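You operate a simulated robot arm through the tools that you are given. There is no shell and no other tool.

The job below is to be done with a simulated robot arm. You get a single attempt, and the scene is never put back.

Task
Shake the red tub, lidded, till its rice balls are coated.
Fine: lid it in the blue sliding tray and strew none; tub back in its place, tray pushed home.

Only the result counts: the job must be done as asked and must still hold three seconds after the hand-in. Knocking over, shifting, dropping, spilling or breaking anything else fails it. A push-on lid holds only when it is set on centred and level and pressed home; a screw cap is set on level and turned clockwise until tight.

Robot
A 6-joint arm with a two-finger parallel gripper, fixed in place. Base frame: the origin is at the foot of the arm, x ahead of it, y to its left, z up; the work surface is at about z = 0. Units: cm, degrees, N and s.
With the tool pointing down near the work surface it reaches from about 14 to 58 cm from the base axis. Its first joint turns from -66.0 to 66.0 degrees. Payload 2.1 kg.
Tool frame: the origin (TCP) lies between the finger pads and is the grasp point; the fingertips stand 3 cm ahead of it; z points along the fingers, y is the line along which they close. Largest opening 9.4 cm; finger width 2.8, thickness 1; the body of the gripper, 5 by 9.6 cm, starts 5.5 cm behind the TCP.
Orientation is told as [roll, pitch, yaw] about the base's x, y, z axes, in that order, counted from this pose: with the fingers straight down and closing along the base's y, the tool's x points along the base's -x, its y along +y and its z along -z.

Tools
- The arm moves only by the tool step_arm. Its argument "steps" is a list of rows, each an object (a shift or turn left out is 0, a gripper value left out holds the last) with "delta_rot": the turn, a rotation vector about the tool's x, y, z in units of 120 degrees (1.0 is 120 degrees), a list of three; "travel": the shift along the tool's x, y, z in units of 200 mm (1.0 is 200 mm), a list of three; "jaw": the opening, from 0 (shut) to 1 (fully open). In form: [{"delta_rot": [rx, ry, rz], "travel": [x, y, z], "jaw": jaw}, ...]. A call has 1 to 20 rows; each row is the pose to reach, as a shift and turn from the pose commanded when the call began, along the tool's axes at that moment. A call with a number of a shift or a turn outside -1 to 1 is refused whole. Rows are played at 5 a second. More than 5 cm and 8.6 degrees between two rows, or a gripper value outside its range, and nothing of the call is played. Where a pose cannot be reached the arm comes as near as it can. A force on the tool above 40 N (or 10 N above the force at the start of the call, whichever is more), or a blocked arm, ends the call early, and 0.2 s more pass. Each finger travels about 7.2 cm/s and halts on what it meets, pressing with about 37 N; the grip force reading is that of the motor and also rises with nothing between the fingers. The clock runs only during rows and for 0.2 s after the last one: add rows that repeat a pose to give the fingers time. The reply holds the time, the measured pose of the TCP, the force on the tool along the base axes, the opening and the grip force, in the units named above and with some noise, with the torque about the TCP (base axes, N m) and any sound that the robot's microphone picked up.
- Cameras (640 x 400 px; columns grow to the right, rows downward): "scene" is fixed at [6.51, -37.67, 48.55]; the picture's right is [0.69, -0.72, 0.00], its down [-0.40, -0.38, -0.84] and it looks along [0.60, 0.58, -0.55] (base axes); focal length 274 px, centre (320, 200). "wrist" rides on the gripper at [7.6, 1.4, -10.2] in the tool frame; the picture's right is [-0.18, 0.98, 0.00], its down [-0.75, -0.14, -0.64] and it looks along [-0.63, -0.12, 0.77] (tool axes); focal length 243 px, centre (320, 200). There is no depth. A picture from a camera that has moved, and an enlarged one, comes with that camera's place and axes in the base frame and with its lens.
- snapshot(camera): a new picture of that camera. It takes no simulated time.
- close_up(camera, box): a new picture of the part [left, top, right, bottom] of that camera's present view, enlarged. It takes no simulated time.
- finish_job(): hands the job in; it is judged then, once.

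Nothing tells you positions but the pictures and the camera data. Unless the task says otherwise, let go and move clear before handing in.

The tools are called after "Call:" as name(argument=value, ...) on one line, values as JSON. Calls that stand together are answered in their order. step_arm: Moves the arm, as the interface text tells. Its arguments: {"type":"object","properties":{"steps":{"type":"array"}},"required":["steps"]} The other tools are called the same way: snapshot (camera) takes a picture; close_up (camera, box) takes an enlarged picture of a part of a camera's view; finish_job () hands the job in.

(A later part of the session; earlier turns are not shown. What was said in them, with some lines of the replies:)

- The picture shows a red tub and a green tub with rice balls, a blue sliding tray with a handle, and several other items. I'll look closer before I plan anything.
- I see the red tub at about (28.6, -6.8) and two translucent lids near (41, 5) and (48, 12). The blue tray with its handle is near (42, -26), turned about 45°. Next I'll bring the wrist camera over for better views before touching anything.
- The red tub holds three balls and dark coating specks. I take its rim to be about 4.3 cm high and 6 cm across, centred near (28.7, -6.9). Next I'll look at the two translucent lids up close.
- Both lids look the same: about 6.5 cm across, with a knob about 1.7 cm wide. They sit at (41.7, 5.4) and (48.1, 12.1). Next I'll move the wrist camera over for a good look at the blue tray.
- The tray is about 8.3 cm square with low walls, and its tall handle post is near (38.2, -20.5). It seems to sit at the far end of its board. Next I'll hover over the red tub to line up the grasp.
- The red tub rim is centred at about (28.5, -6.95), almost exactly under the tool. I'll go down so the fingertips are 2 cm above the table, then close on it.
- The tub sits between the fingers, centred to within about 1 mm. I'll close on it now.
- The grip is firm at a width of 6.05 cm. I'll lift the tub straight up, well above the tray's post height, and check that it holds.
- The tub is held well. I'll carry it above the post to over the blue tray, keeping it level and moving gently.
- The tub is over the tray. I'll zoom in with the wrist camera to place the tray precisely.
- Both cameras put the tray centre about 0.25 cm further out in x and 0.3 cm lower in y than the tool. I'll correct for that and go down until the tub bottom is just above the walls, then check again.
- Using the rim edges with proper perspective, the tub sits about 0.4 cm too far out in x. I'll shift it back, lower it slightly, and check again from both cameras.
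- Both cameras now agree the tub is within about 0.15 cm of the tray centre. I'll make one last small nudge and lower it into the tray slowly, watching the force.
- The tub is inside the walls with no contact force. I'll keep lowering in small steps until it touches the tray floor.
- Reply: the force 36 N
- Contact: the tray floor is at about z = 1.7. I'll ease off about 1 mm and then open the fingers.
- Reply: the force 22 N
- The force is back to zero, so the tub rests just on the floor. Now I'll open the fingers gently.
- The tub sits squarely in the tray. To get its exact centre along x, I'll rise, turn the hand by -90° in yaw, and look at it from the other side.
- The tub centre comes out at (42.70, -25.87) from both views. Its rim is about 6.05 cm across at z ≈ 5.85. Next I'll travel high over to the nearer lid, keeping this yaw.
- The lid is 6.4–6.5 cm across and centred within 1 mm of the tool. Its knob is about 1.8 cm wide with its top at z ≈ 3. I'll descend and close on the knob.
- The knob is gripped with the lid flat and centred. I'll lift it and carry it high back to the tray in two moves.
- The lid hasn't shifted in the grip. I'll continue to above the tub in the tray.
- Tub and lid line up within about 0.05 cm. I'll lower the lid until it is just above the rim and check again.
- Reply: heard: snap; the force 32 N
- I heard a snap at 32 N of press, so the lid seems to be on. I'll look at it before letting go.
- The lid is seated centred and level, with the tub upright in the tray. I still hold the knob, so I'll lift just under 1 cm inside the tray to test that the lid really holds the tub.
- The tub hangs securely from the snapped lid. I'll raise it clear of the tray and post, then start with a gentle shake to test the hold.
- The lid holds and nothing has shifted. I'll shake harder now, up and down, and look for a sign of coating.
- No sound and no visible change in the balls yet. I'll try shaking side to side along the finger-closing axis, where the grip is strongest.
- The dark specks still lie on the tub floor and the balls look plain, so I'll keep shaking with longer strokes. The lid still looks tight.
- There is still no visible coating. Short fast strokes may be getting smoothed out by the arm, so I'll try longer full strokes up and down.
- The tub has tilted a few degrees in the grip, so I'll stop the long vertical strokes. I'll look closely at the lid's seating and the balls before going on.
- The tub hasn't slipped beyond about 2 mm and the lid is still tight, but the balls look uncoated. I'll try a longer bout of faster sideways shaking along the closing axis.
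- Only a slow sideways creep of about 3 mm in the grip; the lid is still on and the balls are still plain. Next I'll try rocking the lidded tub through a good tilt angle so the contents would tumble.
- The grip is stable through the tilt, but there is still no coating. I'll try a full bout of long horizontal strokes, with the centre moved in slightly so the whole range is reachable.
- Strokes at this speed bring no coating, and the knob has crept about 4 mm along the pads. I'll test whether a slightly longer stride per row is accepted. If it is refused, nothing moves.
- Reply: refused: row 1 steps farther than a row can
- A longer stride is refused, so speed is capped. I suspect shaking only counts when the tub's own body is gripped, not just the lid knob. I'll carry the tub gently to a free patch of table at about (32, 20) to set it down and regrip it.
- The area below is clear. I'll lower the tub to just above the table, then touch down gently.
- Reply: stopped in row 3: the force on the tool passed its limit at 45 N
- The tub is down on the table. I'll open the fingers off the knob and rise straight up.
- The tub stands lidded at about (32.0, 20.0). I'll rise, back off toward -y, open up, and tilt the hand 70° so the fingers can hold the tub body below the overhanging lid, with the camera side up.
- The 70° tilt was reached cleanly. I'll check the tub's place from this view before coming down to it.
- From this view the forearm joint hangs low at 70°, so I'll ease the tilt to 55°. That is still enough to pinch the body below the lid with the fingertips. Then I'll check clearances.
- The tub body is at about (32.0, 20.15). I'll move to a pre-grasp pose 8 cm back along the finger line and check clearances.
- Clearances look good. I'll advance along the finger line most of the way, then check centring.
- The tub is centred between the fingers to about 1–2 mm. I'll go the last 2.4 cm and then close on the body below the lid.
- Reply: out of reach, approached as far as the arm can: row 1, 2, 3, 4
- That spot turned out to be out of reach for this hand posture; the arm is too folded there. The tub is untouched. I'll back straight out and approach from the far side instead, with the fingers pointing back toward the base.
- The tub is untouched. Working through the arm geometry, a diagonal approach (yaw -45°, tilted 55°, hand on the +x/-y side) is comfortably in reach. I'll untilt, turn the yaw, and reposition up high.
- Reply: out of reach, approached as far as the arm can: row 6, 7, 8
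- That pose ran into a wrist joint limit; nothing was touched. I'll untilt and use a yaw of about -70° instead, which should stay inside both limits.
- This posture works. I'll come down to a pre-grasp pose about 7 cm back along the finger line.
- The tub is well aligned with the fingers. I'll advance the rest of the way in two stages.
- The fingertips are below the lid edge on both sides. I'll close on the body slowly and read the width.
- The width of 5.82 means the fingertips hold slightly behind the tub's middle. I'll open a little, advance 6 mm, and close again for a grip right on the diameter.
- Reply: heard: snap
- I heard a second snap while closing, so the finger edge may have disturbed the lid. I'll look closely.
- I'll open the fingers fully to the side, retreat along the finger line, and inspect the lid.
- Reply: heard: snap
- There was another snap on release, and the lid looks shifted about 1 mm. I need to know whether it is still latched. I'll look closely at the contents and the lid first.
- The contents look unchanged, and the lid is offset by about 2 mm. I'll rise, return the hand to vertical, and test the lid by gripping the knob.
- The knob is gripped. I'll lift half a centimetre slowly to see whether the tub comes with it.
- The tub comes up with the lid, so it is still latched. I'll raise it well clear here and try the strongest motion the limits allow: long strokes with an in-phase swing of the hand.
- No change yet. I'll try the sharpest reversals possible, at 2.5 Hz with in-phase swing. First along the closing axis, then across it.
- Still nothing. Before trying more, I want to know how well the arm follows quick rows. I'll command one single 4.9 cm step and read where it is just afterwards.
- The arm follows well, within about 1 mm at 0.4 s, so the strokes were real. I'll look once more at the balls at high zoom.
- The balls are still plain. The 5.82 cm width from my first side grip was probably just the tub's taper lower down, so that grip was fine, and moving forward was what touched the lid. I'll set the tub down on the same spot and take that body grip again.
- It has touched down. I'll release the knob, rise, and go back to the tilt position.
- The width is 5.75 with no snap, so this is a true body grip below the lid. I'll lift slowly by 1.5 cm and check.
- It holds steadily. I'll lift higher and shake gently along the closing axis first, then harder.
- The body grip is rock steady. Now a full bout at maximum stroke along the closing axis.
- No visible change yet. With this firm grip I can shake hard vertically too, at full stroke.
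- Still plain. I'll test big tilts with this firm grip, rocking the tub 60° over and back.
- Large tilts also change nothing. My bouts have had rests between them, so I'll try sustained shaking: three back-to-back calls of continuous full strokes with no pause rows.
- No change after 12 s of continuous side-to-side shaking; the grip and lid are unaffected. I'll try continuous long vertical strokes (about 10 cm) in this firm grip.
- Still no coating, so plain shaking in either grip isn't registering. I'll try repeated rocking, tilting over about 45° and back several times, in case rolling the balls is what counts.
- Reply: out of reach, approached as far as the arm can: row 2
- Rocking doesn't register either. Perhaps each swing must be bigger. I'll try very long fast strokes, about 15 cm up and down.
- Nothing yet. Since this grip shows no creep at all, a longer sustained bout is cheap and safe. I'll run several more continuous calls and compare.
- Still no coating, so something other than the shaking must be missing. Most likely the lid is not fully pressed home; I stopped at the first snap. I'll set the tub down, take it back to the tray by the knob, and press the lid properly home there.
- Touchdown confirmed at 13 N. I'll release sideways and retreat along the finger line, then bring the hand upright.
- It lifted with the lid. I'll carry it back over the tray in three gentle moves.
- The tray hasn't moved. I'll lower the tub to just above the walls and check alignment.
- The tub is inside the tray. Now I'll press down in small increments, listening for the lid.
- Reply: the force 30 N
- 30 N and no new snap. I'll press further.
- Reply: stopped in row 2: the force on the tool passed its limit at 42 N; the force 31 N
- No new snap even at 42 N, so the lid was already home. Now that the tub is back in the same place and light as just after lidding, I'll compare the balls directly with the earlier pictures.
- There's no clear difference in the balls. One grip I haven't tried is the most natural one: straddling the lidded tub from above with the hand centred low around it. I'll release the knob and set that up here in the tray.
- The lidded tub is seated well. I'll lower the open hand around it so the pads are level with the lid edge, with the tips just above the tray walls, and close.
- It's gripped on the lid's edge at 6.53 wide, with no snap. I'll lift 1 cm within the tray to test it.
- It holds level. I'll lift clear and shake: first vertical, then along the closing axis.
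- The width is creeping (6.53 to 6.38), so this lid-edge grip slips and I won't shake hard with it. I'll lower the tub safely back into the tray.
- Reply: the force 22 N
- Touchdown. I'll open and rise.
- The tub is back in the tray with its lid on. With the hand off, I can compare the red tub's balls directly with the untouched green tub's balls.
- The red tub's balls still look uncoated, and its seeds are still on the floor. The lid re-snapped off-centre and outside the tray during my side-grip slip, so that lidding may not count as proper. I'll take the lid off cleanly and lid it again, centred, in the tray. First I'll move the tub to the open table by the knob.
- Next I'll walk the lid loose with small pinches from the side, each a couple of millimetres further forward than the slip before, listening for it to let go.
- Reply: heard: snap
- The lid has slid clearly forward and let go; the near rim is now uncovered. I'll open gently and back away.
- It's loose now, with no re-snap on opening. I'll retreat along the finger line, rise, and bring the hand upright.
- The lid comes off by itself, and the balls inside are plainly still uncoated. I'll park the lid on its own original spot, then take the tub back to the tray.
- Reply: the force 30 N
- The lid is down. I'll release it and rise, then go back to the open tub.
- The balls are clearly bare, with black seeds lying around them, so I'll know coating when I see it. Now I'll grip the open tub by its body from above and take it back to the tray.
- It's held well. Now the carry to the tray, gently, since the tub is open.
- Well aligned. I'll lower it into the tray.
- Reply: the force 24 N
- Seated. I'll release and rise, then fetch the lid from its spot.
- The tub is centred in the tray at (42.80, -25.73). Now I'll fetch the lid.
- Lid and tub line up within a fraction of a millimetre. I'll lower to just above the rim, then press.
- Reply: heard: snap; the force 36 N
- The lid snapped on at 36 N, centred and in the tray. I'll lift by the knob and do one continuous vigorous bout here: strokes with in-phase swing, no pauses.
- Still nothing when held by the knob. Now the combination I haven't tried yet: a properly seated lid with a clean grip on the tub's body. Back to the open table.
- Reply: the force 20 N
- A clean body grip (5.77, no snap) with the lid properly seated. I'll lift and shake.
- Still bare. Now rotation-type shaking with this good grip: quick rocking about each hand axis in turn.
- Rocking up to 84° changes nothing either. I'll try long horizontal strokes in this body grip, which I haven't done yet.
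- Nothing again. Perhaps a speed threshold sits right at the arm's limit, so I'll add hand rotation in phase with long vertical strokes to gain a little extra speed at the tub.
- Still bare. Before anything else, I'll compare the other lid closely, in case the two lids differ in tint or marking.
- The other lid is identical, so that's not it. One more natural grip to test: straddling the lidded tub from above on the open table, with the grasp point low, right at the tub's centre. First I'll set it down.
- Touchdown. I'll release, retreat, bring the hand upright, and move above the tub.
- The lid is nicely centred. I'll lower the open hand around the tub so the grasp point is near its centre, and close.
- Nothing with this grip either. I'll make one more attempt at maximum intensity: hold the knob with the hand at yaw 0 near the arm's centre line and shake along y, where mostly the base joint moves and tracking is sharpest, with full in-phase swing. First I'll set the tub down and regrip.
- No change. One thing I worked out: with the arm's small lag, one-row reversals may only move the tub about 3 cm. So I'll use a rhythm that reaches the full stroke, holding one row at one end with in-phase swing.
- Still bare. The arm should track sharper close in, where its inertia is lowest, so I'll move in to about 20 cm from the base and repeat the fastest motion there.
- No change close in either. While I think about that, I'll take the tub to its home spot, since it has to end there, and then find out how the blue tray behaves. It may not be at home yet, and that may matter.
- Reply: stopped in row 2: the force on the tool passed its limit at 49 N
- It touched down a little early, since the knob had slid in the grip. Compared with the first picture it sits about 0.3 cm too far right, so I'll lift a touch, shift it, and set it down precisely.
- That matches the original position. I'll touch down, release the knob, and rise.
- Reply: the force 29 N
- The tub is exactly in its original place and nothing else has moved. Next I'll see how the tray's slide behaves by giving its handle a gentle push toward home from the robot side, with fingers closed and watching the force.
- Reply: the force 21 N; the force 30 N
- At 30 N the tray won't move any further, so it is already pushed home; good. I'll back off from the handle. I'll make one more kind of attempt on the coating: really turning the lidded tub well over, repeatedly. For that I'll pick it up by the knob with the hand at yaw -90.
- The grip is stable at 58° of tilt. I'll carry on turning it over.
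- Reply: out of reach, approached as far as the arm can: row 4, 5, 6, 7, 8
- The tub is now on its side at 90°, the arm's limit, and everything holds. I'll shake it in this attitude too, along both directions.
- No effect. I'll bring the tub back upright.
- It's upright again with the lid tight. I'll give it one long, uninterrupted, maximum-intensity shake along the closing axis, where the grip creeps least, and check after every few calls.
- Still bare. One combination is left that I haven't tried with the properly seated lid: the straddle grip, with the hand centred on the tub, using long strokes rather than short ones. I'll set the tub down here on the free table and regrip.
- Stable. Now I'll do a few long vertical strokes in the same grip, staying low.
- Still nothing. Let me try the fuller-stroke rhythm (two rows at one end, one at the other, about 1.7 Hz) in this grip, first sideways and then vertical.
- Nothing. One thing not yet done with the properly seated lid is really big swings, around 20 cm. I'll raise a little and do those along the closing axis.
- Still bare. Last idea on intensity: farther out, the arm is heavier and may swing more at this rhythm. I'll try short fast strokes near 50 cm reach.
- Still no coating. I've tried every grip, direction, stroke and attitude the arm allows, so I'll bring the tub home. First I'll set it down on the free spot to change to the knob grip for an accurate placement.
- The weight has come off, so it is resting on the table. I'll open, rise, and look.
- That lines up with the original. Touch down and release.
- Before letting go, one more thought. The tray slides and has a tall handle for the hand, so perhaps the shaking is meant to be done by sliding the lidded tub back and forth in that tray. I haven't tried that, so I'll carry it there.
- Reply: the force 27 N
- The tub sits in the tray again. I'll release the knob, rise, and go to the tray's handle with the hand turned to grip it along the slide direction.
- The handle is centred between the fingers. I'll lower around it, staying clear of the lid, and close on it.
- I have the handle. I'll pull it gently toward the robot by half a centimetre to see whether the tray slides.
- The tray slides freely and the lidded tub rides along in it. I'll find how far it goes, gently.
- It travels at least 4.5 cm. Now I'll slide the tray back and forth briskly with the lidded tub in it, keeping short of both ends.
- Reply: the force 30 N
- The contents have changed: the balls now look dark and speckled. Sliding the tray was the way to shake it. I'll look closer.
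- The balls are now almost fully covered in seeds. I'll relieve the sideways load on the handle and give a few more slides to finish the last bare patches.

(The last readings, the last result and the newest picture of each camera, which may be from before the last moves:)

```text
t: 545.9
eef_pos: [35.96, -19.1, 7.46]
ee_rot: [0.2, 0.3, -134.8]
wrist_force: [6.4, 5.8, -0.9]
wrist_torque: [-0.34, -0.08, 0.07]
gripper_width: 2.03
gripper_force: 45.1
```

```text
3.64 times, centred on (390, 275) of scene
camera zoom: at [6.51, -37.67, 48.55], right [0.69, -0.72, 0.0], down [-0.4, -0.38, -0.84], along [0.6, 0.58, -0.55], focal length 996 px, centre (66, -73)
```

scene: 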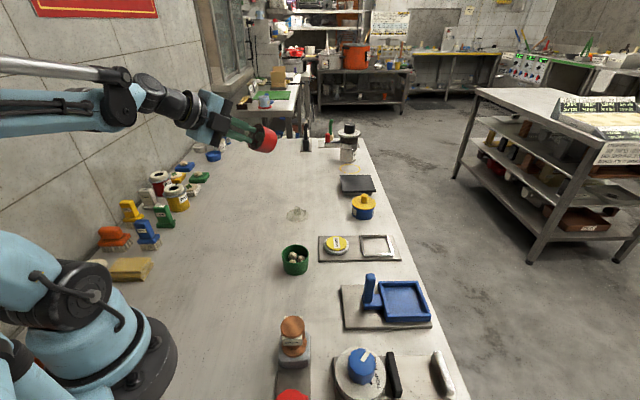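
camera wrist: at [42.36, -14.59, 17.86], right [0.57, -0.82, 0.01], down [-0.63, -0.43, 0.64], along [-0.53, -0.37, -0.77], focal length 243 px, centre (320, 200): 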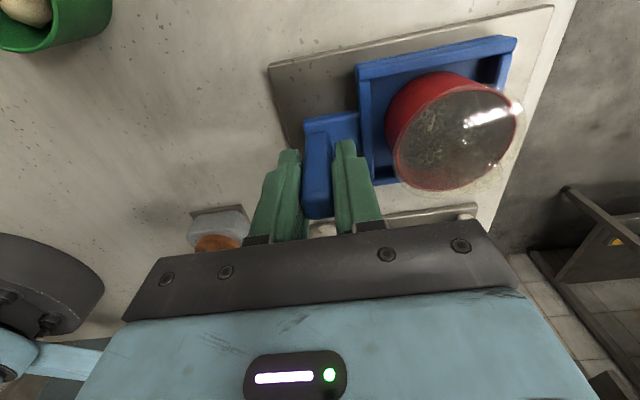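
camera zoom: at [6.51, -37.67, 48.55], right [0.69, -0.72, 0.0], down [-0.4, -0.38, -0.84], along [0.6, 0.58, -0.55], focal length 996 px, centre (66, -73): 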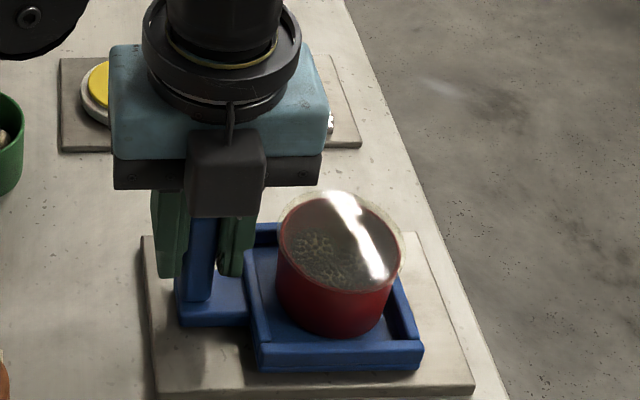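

The balls are coated. Now I'll push the tray home while I still hold the handle.

Call:
step_arm(steps=[{"travel": [0, 0.03, 0]}, {"travel": [0, 0.06, 0]}, {"travel": [0, 0.09, 0]}, {"travel": [0, 0.11, 0]}, {"travel": [0, 0.115, 0]}, {"travel": [0, 0.115, 0]}])

Call:
step_arm(steps=[{"travel": [0, 0.005, 0]}, {"travel": [0, 0.01, 0]}, {"travel": [0, 0.015, 0]}, {"travel": [0, 0.015, 0]}])

Call:
close_up(camera="scene", box=[330, 220, 450, 330])

```text
t: 547.3
eef_pos: [37.65, -20.71, 7.5]
ee_rot: [0.3, 0.3, -134.8]
wrist_force: [13.2, 14.1, -18.6]
wrist_torque: [-0.35, 0.65, 0.07]
gripper_width: 2.0
gripper_force: 44.6
```

```text
t: 548.3
eef_pos: [37.82, -20.87, 7.52]
ee_rot: [0.2, 0.3, -134.7]
wrist_force: [4.7, 25.1, -15.1]
wrist_torque: [-1.39, -0.36, 0.17]
gripper_width: 1.96
gripper_force: 44.7
```

```text
3.64 times, centred on (390, 275) of scene
camera zoom: at [6.52, -37.67, 48.55], right [0.69, -0.72, 0.0], down [-0.4, -0.38, -0.84], along [0.6, 0.58, -0.55], focal length 996 px, centre (66, -73)
```

zoom: 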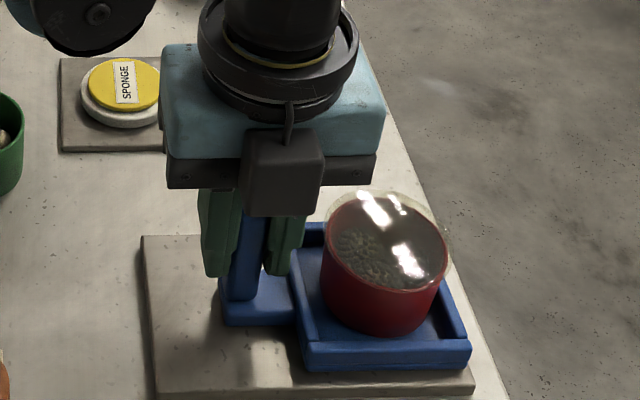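

The tray is at its stop again (its edge matches the first picture). I'll open the fingers and rise straight up.

Call:
step_arm(steps=[{"jaw": 0.3}, {"jaw": 0.38}, {"jaw": 0.38}, {"travel": [0, 0, -0.12]}, {"travel": [0, 0, -0.28]}, {"travel": [0, 0, -0.45]}, {"travel": [0, 0, -0.5]}, {"travel": [0, 0, -0.5]}])

Call:
close_up(camera="scene", box=[330, 220, 450, 330])

Call:
close_up(camera="wrist", box=[270, 20, 460, 160])

```text
t: 550.1
eef_pos: [37.68, -20.93, 17.47]
ee_rot: [0.2, 0.1, -134.8]
wrist_force: [0.1, 0.4, -0.2]
wrist_torque: [-0.02, -0.02, -0.02]
gripper_width: 3.57
gripper_force: 0.0
```

```text
3.64 times, centred on (390, 275) of scene
camera zoom: at [6.51, -37.67, 48.55], right [0.69, -0.72, 0.0], down [-0.4, -0.38, -0.84], along [0.6, 0.58, -0.55], focal length 996 px, centre (66, -73)
```

zoom: 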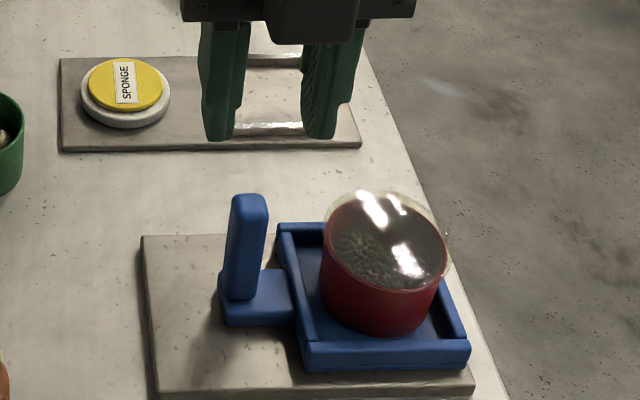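

```text
2.86 times, centred on (365, 90) of wrist
camera zoom: at [44.01, -16.49, 27.88], right [0.57, -0.82, 0.0], down [-0.63, -0.44, 0.64], along [-0.52, -0.36, -0.77], focal length 693 px, centre (191, 514)
```

zoom: 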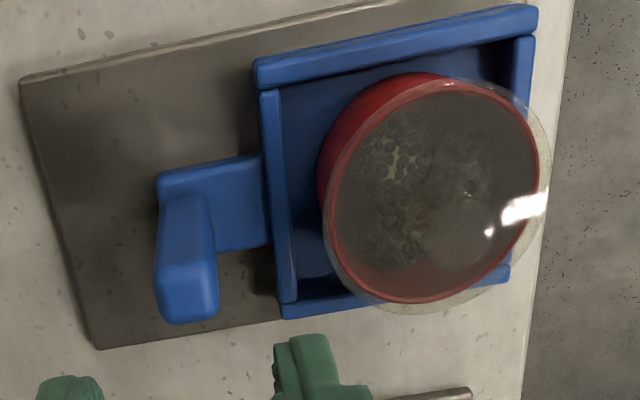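

The tray is home and the tub is upright and lidded in it. Now I'll go above the tub, turning back to yaw -90, to pick it up by the knob.

Call:
step_arm(steps=[{"travel": [0.002, 0.08, 0], "delta_rot": [0, 0, -0.065]}, {"travel": [0.004, 0.16, 0], "delta_rot": [0, 0, -0.13]}, {"travel": [0.006, 0.25, 0], "delta_rot": [0, 0, -0.195]}, {"travel": [0.008, 0.33, 0], "delta_rot": [0, 0, -0.26]}, {"travel": [0.009, 0.371, 0], "delta_rot": [0, 0, -0.325]}, {"travel": [0.009, 0.371, 0.1], "delta_rot": [0, 0, -0.375], "jaw": 0.6}, {"travel": [0.009, 0.371, 0.15], "delta_rot": [0, 0, -0.375], "jaw": 0.6}, {"travel": [0.009, 0.371, 0.15], "delta_rot": [0, 0, -0.375], "jaw": 0.6}])

Call:
close_up(camera="wrist", box=[240, 50, 400, 190])

```text
t: 551.9
eef_pos: [43.14, -26.04, 14.59]
ee_rot: [0.3, 0.0, -89.7]
wrist_force: [-0.2, -0.1, -0.2]
wrist_torque: [0.0, 0.01, 0.01]
gripper_width: 5.64
gripper_force: 0.1
```

```text
2.86 times, centred on (320, 120) of wrist
camera zoom: at [44.37, -18.39, 24.9], right [0.98, -0.18, 0.01], down [-0.14, -0.75, 0.64], along [-0.11, -0.63, -0.77], focal length 693 px, centre (320, 429)
```

zoom: 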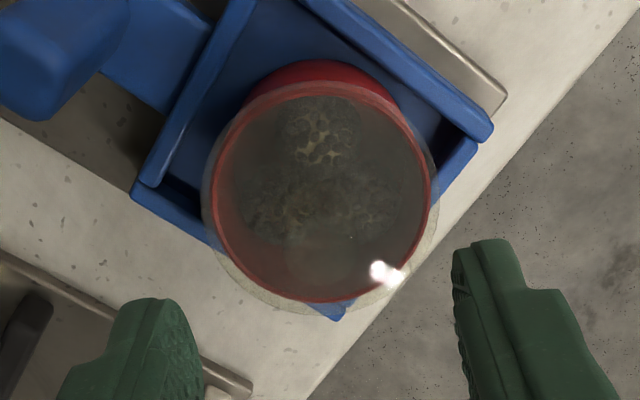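

Call:
step_arm(steps=[{"travel": [0, 0.0065, 0.08]}, {"travel": [0, 0.0065, 0.16]}, {"travel": [0, 0.0065, 0.23]}, {"travel": [0, 0.0065, 0.247]}, {"travel": [0, 0.0065, 0.247]}, {"travel": [0, 0.0065, 0.247], "jaw": 0.4}, {"travel": [0, 0.0065, 0.247], "jaw": 0.2}, {"travel": [0, 0.0065, 0.247], "jaw": 0.1}, {"travel": [0, 0.0065, 0.247], "jaw": 0.1}, {"travel": [0, 0.0065, 0.247], "jaw": 0.1}])

Call:
step_arm(steps=[{"travel": [0, 0, -0.01]}, {"travel": [0, 0, -0.025]}, {"travel": [0, 0, -0.045]}, {"travel": [0, 0, -0.045]}])

Call:
close_up(camera="scene", box=[330, 220, 450, 330])

```text
t: 554.1
eef_pos: [43.37, -26.04, 9.64]
ee_rot: [0.3, 0.1, -89.8]
wrist_force: [0.5, -0.1, -0.7]
wrist_torque: [0.0, 0.07, 0.02]
gripper_width: 1.66
gripper_force: 37.0
```

```text
t: 555.1
eef_pos: [43.37, -26.12, 10.55]
ee_rot: [0.4, 0.0, -89.8]
wrist_force: [-0.9, 0.1, -0.2]
wrist_torque: [-0.02, -0.01, 0.0]
gripper_width: 1.68
gripper_force: 37.1
```

```text
3.64 times, centred on (390, 275) of scene
camera zoom: at [6.51, -37.67, 48.55], right [0.69, -0.72, 0.0], down [-0.4, -0.38, -0.84], along [0.6, 0.58, -0.55], focal length 996 px, centre (66, -73)
```

zoom: 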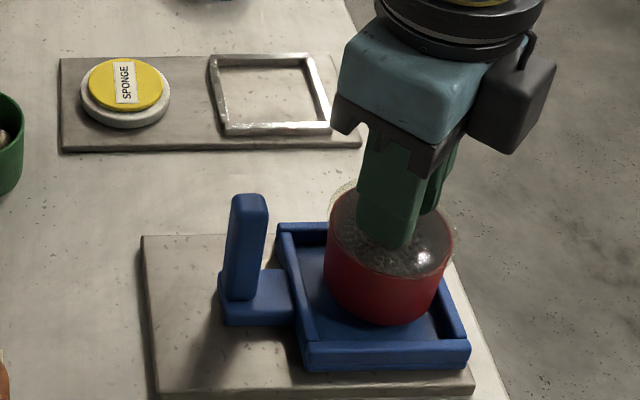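

The lid holds and the tub lifts cleanly. I'll carry it home.

Call:
step_arm(steps=[{"travel": [0, 0, -0.08]}, {"travel": [0, 0, -0.2]}, {"travel": [0, 0, -0.33]}, {"travel": [0, 0, -0.45]}, {"travel": [0.03, -0.02, -0.5]}, {"travel": [0.13, -0.1, -0.5]}, {"travel": [0.27, -0.205, -0.5]}, {"travel": [0.41, -0.31, -0.5]}, {"travel": [0.55, -0.415, -0.5]}, {"travel": [0.69, -0.52, -0.5]}, {"travel": [0.82, -0.62, -0.5]}, {"travel": [0.92, -0.695, -0.5]}, {"travel": [0.95, -0.715, -0.5]}, {"travel": [0.95, -0.715, -0.5]}])

Call:
close_up(camera="wrist", box=[220, 60, 420, 220])

Call:
close_up(camera="scene", box=[330, 220, 450, 330])

```text
t: 558.1
eef_pos: [28.84, -7.06, 20.52]
ee_rot: [0.3, 0.0, -89.8]
wrist_force: [-0.5, -0.5, -1.4]
wrist_torque: [0.03, 0.01, 0.03]
gripper_width: 1.64
gripper_force: 36.7
```

```text
2.50 times, centred on (320, 140) of wrist
camera zoom: at [30.09, 0.58, 30.81], right [0.98, -0.18, 0.01], down [-0.14, -0.75, 0.64], along [-0.11, -0.63, -0.77], focal length 606 px, centre (320, 350)
```

zoom: 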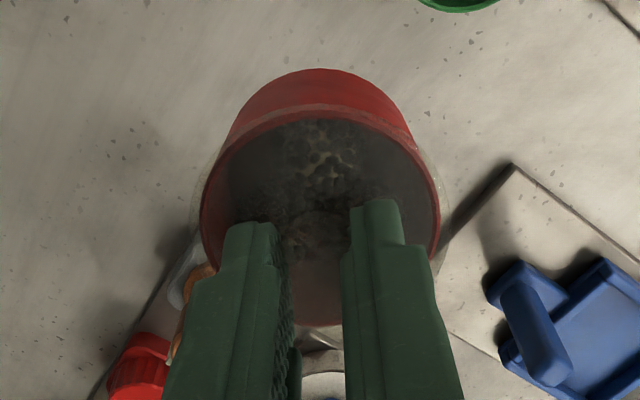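

```text
3.64 times, centred on (390, 275) of scene
camera zoom: at [6.51, -37.67, 48.55], right [0.69, -0.72, 0.0], down [-0.4, -0.38, -0.84], along [0.6, 0.58, -0.55], focal length 996 px, centre (66, -73)
```

zoom: 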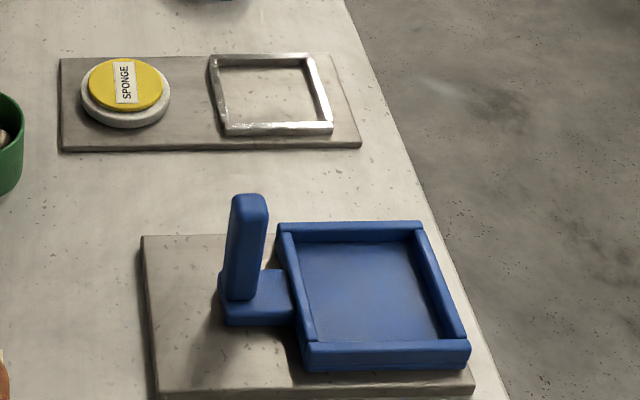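

No seeds were strewn and the tray is home and empty. I'll lower the tub to just above its spot and compare with the first picture.

Call:
step_arm(steps=[{"travel": [0.012, 0.005, 0.1]}, {"travel": [0.012, 0.005, 0.24]}, {"travel": [0.012, 0.005, 0.38]}, {"travel": [0.012, 0.005, 0.5]}, {"travel": [0.012, 0.005, 0.58]}, {"travel": [0.012, 0.005, 0.605]}, {"travel": [0.012, 0.005, 0.605]}])

Call:
close_up(camera="scene", box=[240, 200, 440, 325])

```text
t: 559.7
eef_pos: [29.06, -6.9, 8.23]
ee_rot: [0.2, -0.1, -89.8]
wrist_force: [-0.5, 0.3, -1.2]
wrist_torque: [0.01, -0.03, -0.02]
gripper_width: 1.65
gripper_force: 37.5
```

```text
3.20 times, centred on (340, 262) of scene
camera zoom: at [6.51, -37.67, 48.55], right [0.69, -0.72, 0.0], down [-0.4, -0.38, -0.84], along [0.6, 0.58, -0.55], focal length 877 px, centre (256, 0)
```

zoom: 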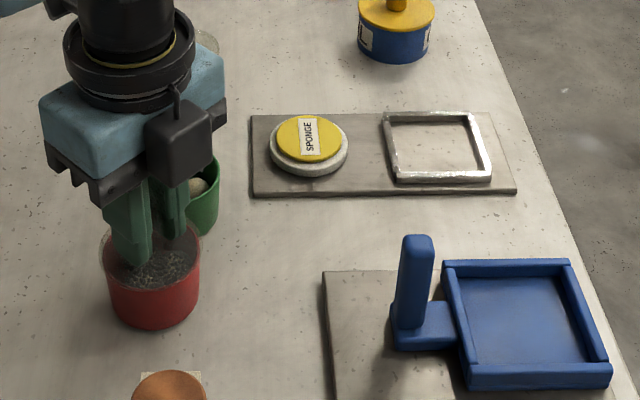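

Call:
step_arm(steps=[{"travel": [-0.003, -0.007, 0.004]}, {"travel": [-0.003, -0.007, 0.009]}, {"travel": [-0.003, -0.007, 0.009]}])

Call:
close_up(camera="scene", box=[240, 200, 440, 325])

```text
t: 560.5
eef_pos: [28.92, -6.91, 8.14]
ee_rot: [0.3, 0.0, -89.8]
wrist_force: [0.0, 0.0, -1.1]
wrist_torque: [0.0, 0.0, -0.02]
gripper_width: 1.67
gripper_force: 37.1
```

```text
3.20 times, centred on (340, 262) of scene
camera zoom: at [6.51, -37.67, 48.55], right [0.69, -0.72, 0.0], down [-0.4, -0.38, -0.84], along [0.6, 0.58, -0.55], focal length 877 px, centre (256, 0)
```

zoom: 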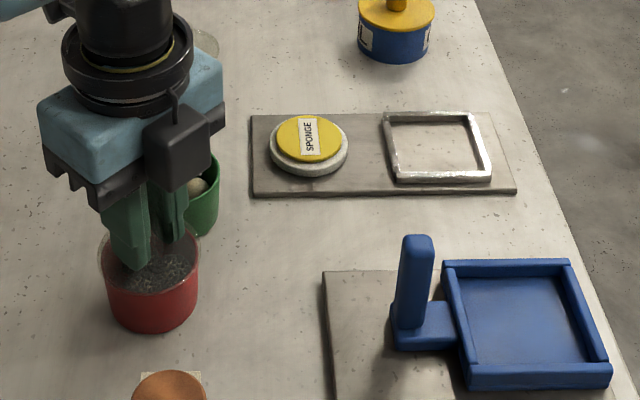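

Call:
step_arm(steps=[{"travel": [0, 0, 0.003]}, {"travel": [0, 0, 0.007]}, {"travel": [0, 0, 0.007]}])

```text
t: 561.3
eef_pos: [28.93, -7.02, 8.04]
ee_rot: [0.3, 0.0, -89.7]
wrist_force: [-0.2, 0.1, -1.0]
wrist_torque: [-0.01, 0.0, -0.01]
gripper_width: 1.66
gripper_force: 36.8
```

Call:
step_arm(steps=[{"travel": [0, 0, 0.004]}, {"travel": [0, 0, 0.007]}, {"travel": [0, 0, 0.007]}])

```text
t: 562.1
eef_pos: [28.98, -6.9, 7.86]
ee_rot: [0.4, -0.1, -89.8]
wrist_force: [0.3, 1.0, 16.8]
wrist_torque: [0.06, 0.08, 0.01]
gripper_width: 1.66
gripper_force: 36.6
```

It's down in its place. I'll release the knob gently and rise clear.

Call:
step_arm(steps=[{"travel": [0, 0, -0.003]}, {"travel": [0, 0, -0.003], "jaw": 0.25}, {"travel": [0, 0, -0.003], "jaw": 0.42}, {"travel": [0, 0, -0.003], "jaw": 0.42}, {"travel": [0, 0, -0.1]}, {"travel": [0, 0, -0.25]}, {"travel": [0, 0, -0.42]}, {"travel": [0, 0, -0.6]}, {"travel": [0, 0, -0.75]}, {"travel": [0, 0, -0.75]}])

Call:
snapshot(camera="scene")

Call:
close_up(camera="scene", box=[240, 200, 440, 325])

Call:
close_up(camera="wrist", box=[220, 0, 420, 160])

```text
t: 564.3
eef_pos: [28.82, -6.8, 22.98]
ee_rot: [0.2, 0.0, -89.8]
wrist_force: [0.1, -0.4, -0.9]
wrist_torque: [0.01, -0.02, 0.0]
gripper_width: 3.97
gripper_force: 0.1
```

```text
taken
```

scene: 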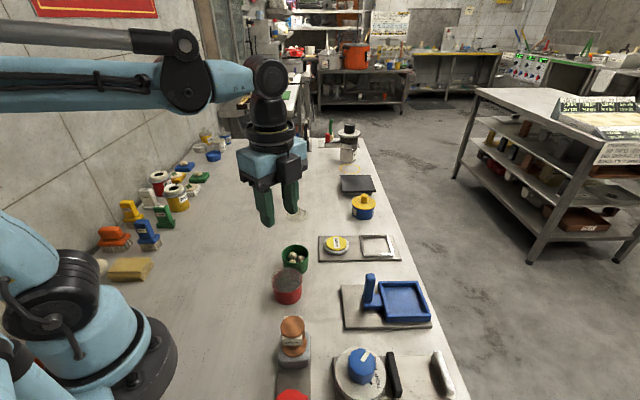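

```text
3.20 times, centred on (340, 262) of scene
camera zoom: at [6.51, -37.67, 48.55], right [0.69, -0.72, 0.0], down [-0.4, -0.38, -0.84], along [0.6, 0.58, -0.55], focal length 877 px, centre (256, 0)
```

zoom: 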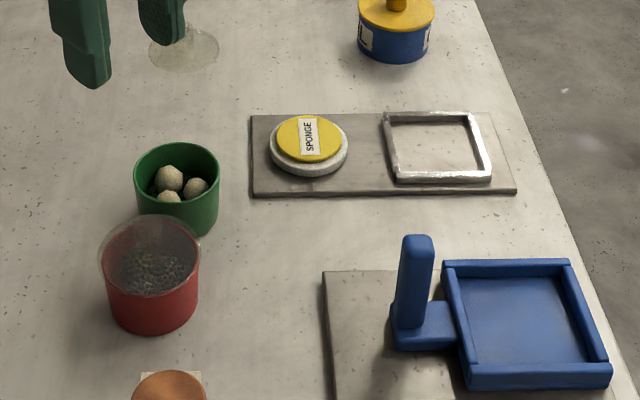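

```text
2.50 times, centred on (320, 80) of wrist
camera zoom: at [30.07, 0.84, 33.34], right [0.98, -0.18, 0.01], down [-0.14, -0.75, 0.64], along [-0.11, -0.63, -0.77], focal length 606 px, centre (320, 500)
```

zoom: 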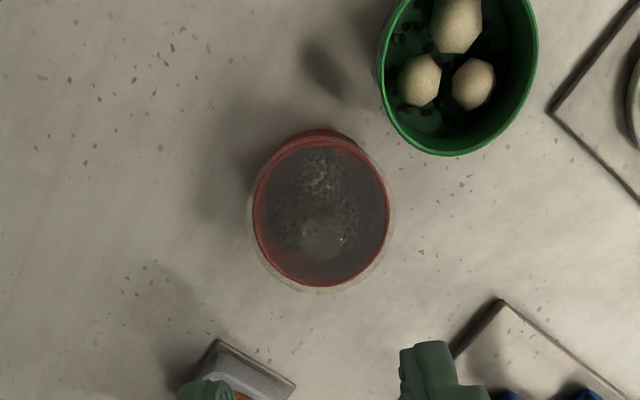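

The tub is exactly where it started, lidded, with its balls coated, and everything else is untouched. As a final check, I'll compare the tray closely with the very first close-up.

Call:
close_up(camera="scene", box=[330, 260, 440, 340])

Call:
close_up(camera="scene", box=[240, 275, 460, 400])

```text
5.00 times, centred on (385, 300) of scene
camera zoom: at [6.51, -37.67, 48.55], right [0.69, -0.72, 0.0], down [-0.4, -0.38, -0.84], along [0.6, 0.58, -0.55], focal length 1370 px, centre (-5, -300)
```

zoom: 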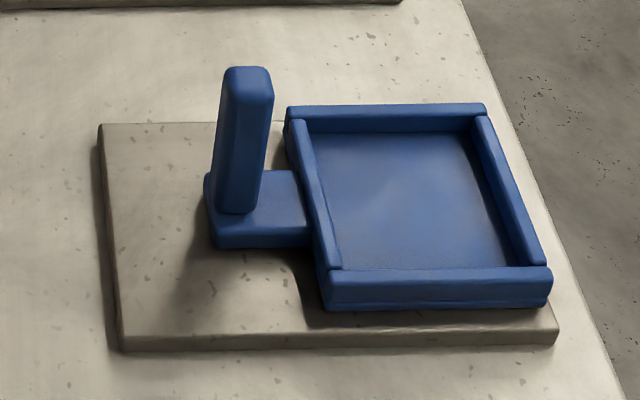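

```text
2.91 times, centred on (350, 338) of scene
camera zoom: at [6.51, -37.67, 48.55], right [0.69, -0.72, 0.0], down [-0.4, -0.38, -0.84], along [0.6, 0.58, -0.55], focal length 797 px, centre (233, -200)
```

zoom: 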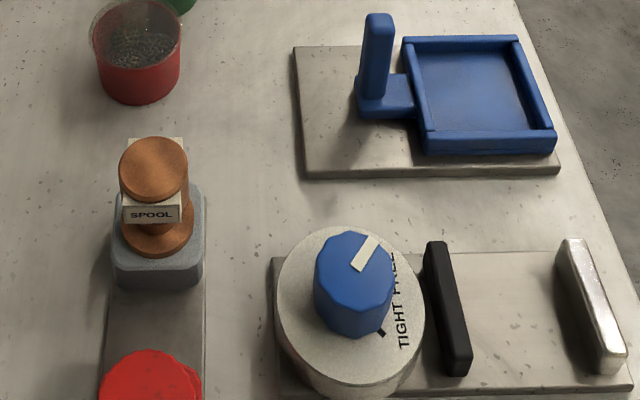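

The tray matches its first picture exactly. The lidded tub is in its place with its balls coated, nothing was strewn, and the hand is clear, so I'm handing the job in.

Call:
finish_job()

```text
The job is handed in.
```

The job is handed in. The red tub is back in its place with the lid snapped on, and its rice balls are coated with the black seeds. I don't have the judge's result.

- **Lidding:** The lid was set on centred and pressed until it snapped, with the tub in the blue tray. While I was trying different grips it came off once on the open table. I put it back on in the tray before the shaking that worked.
- **Shaking:** Shaking the tub by hand did nothing in any grip or direction I tried. Sliding the lidded tub back and forth in the tray by its handle coated the balls within seconds. A few bare patches showed through the lid and did not change with more sliding.
- **Tray:** I pushed it back to its stop, and it matches the first close-up.
- **Everything else:** No seeds showed on the tray or table in the final pictures. The green tub, the spare lid and the other items look unmoved.
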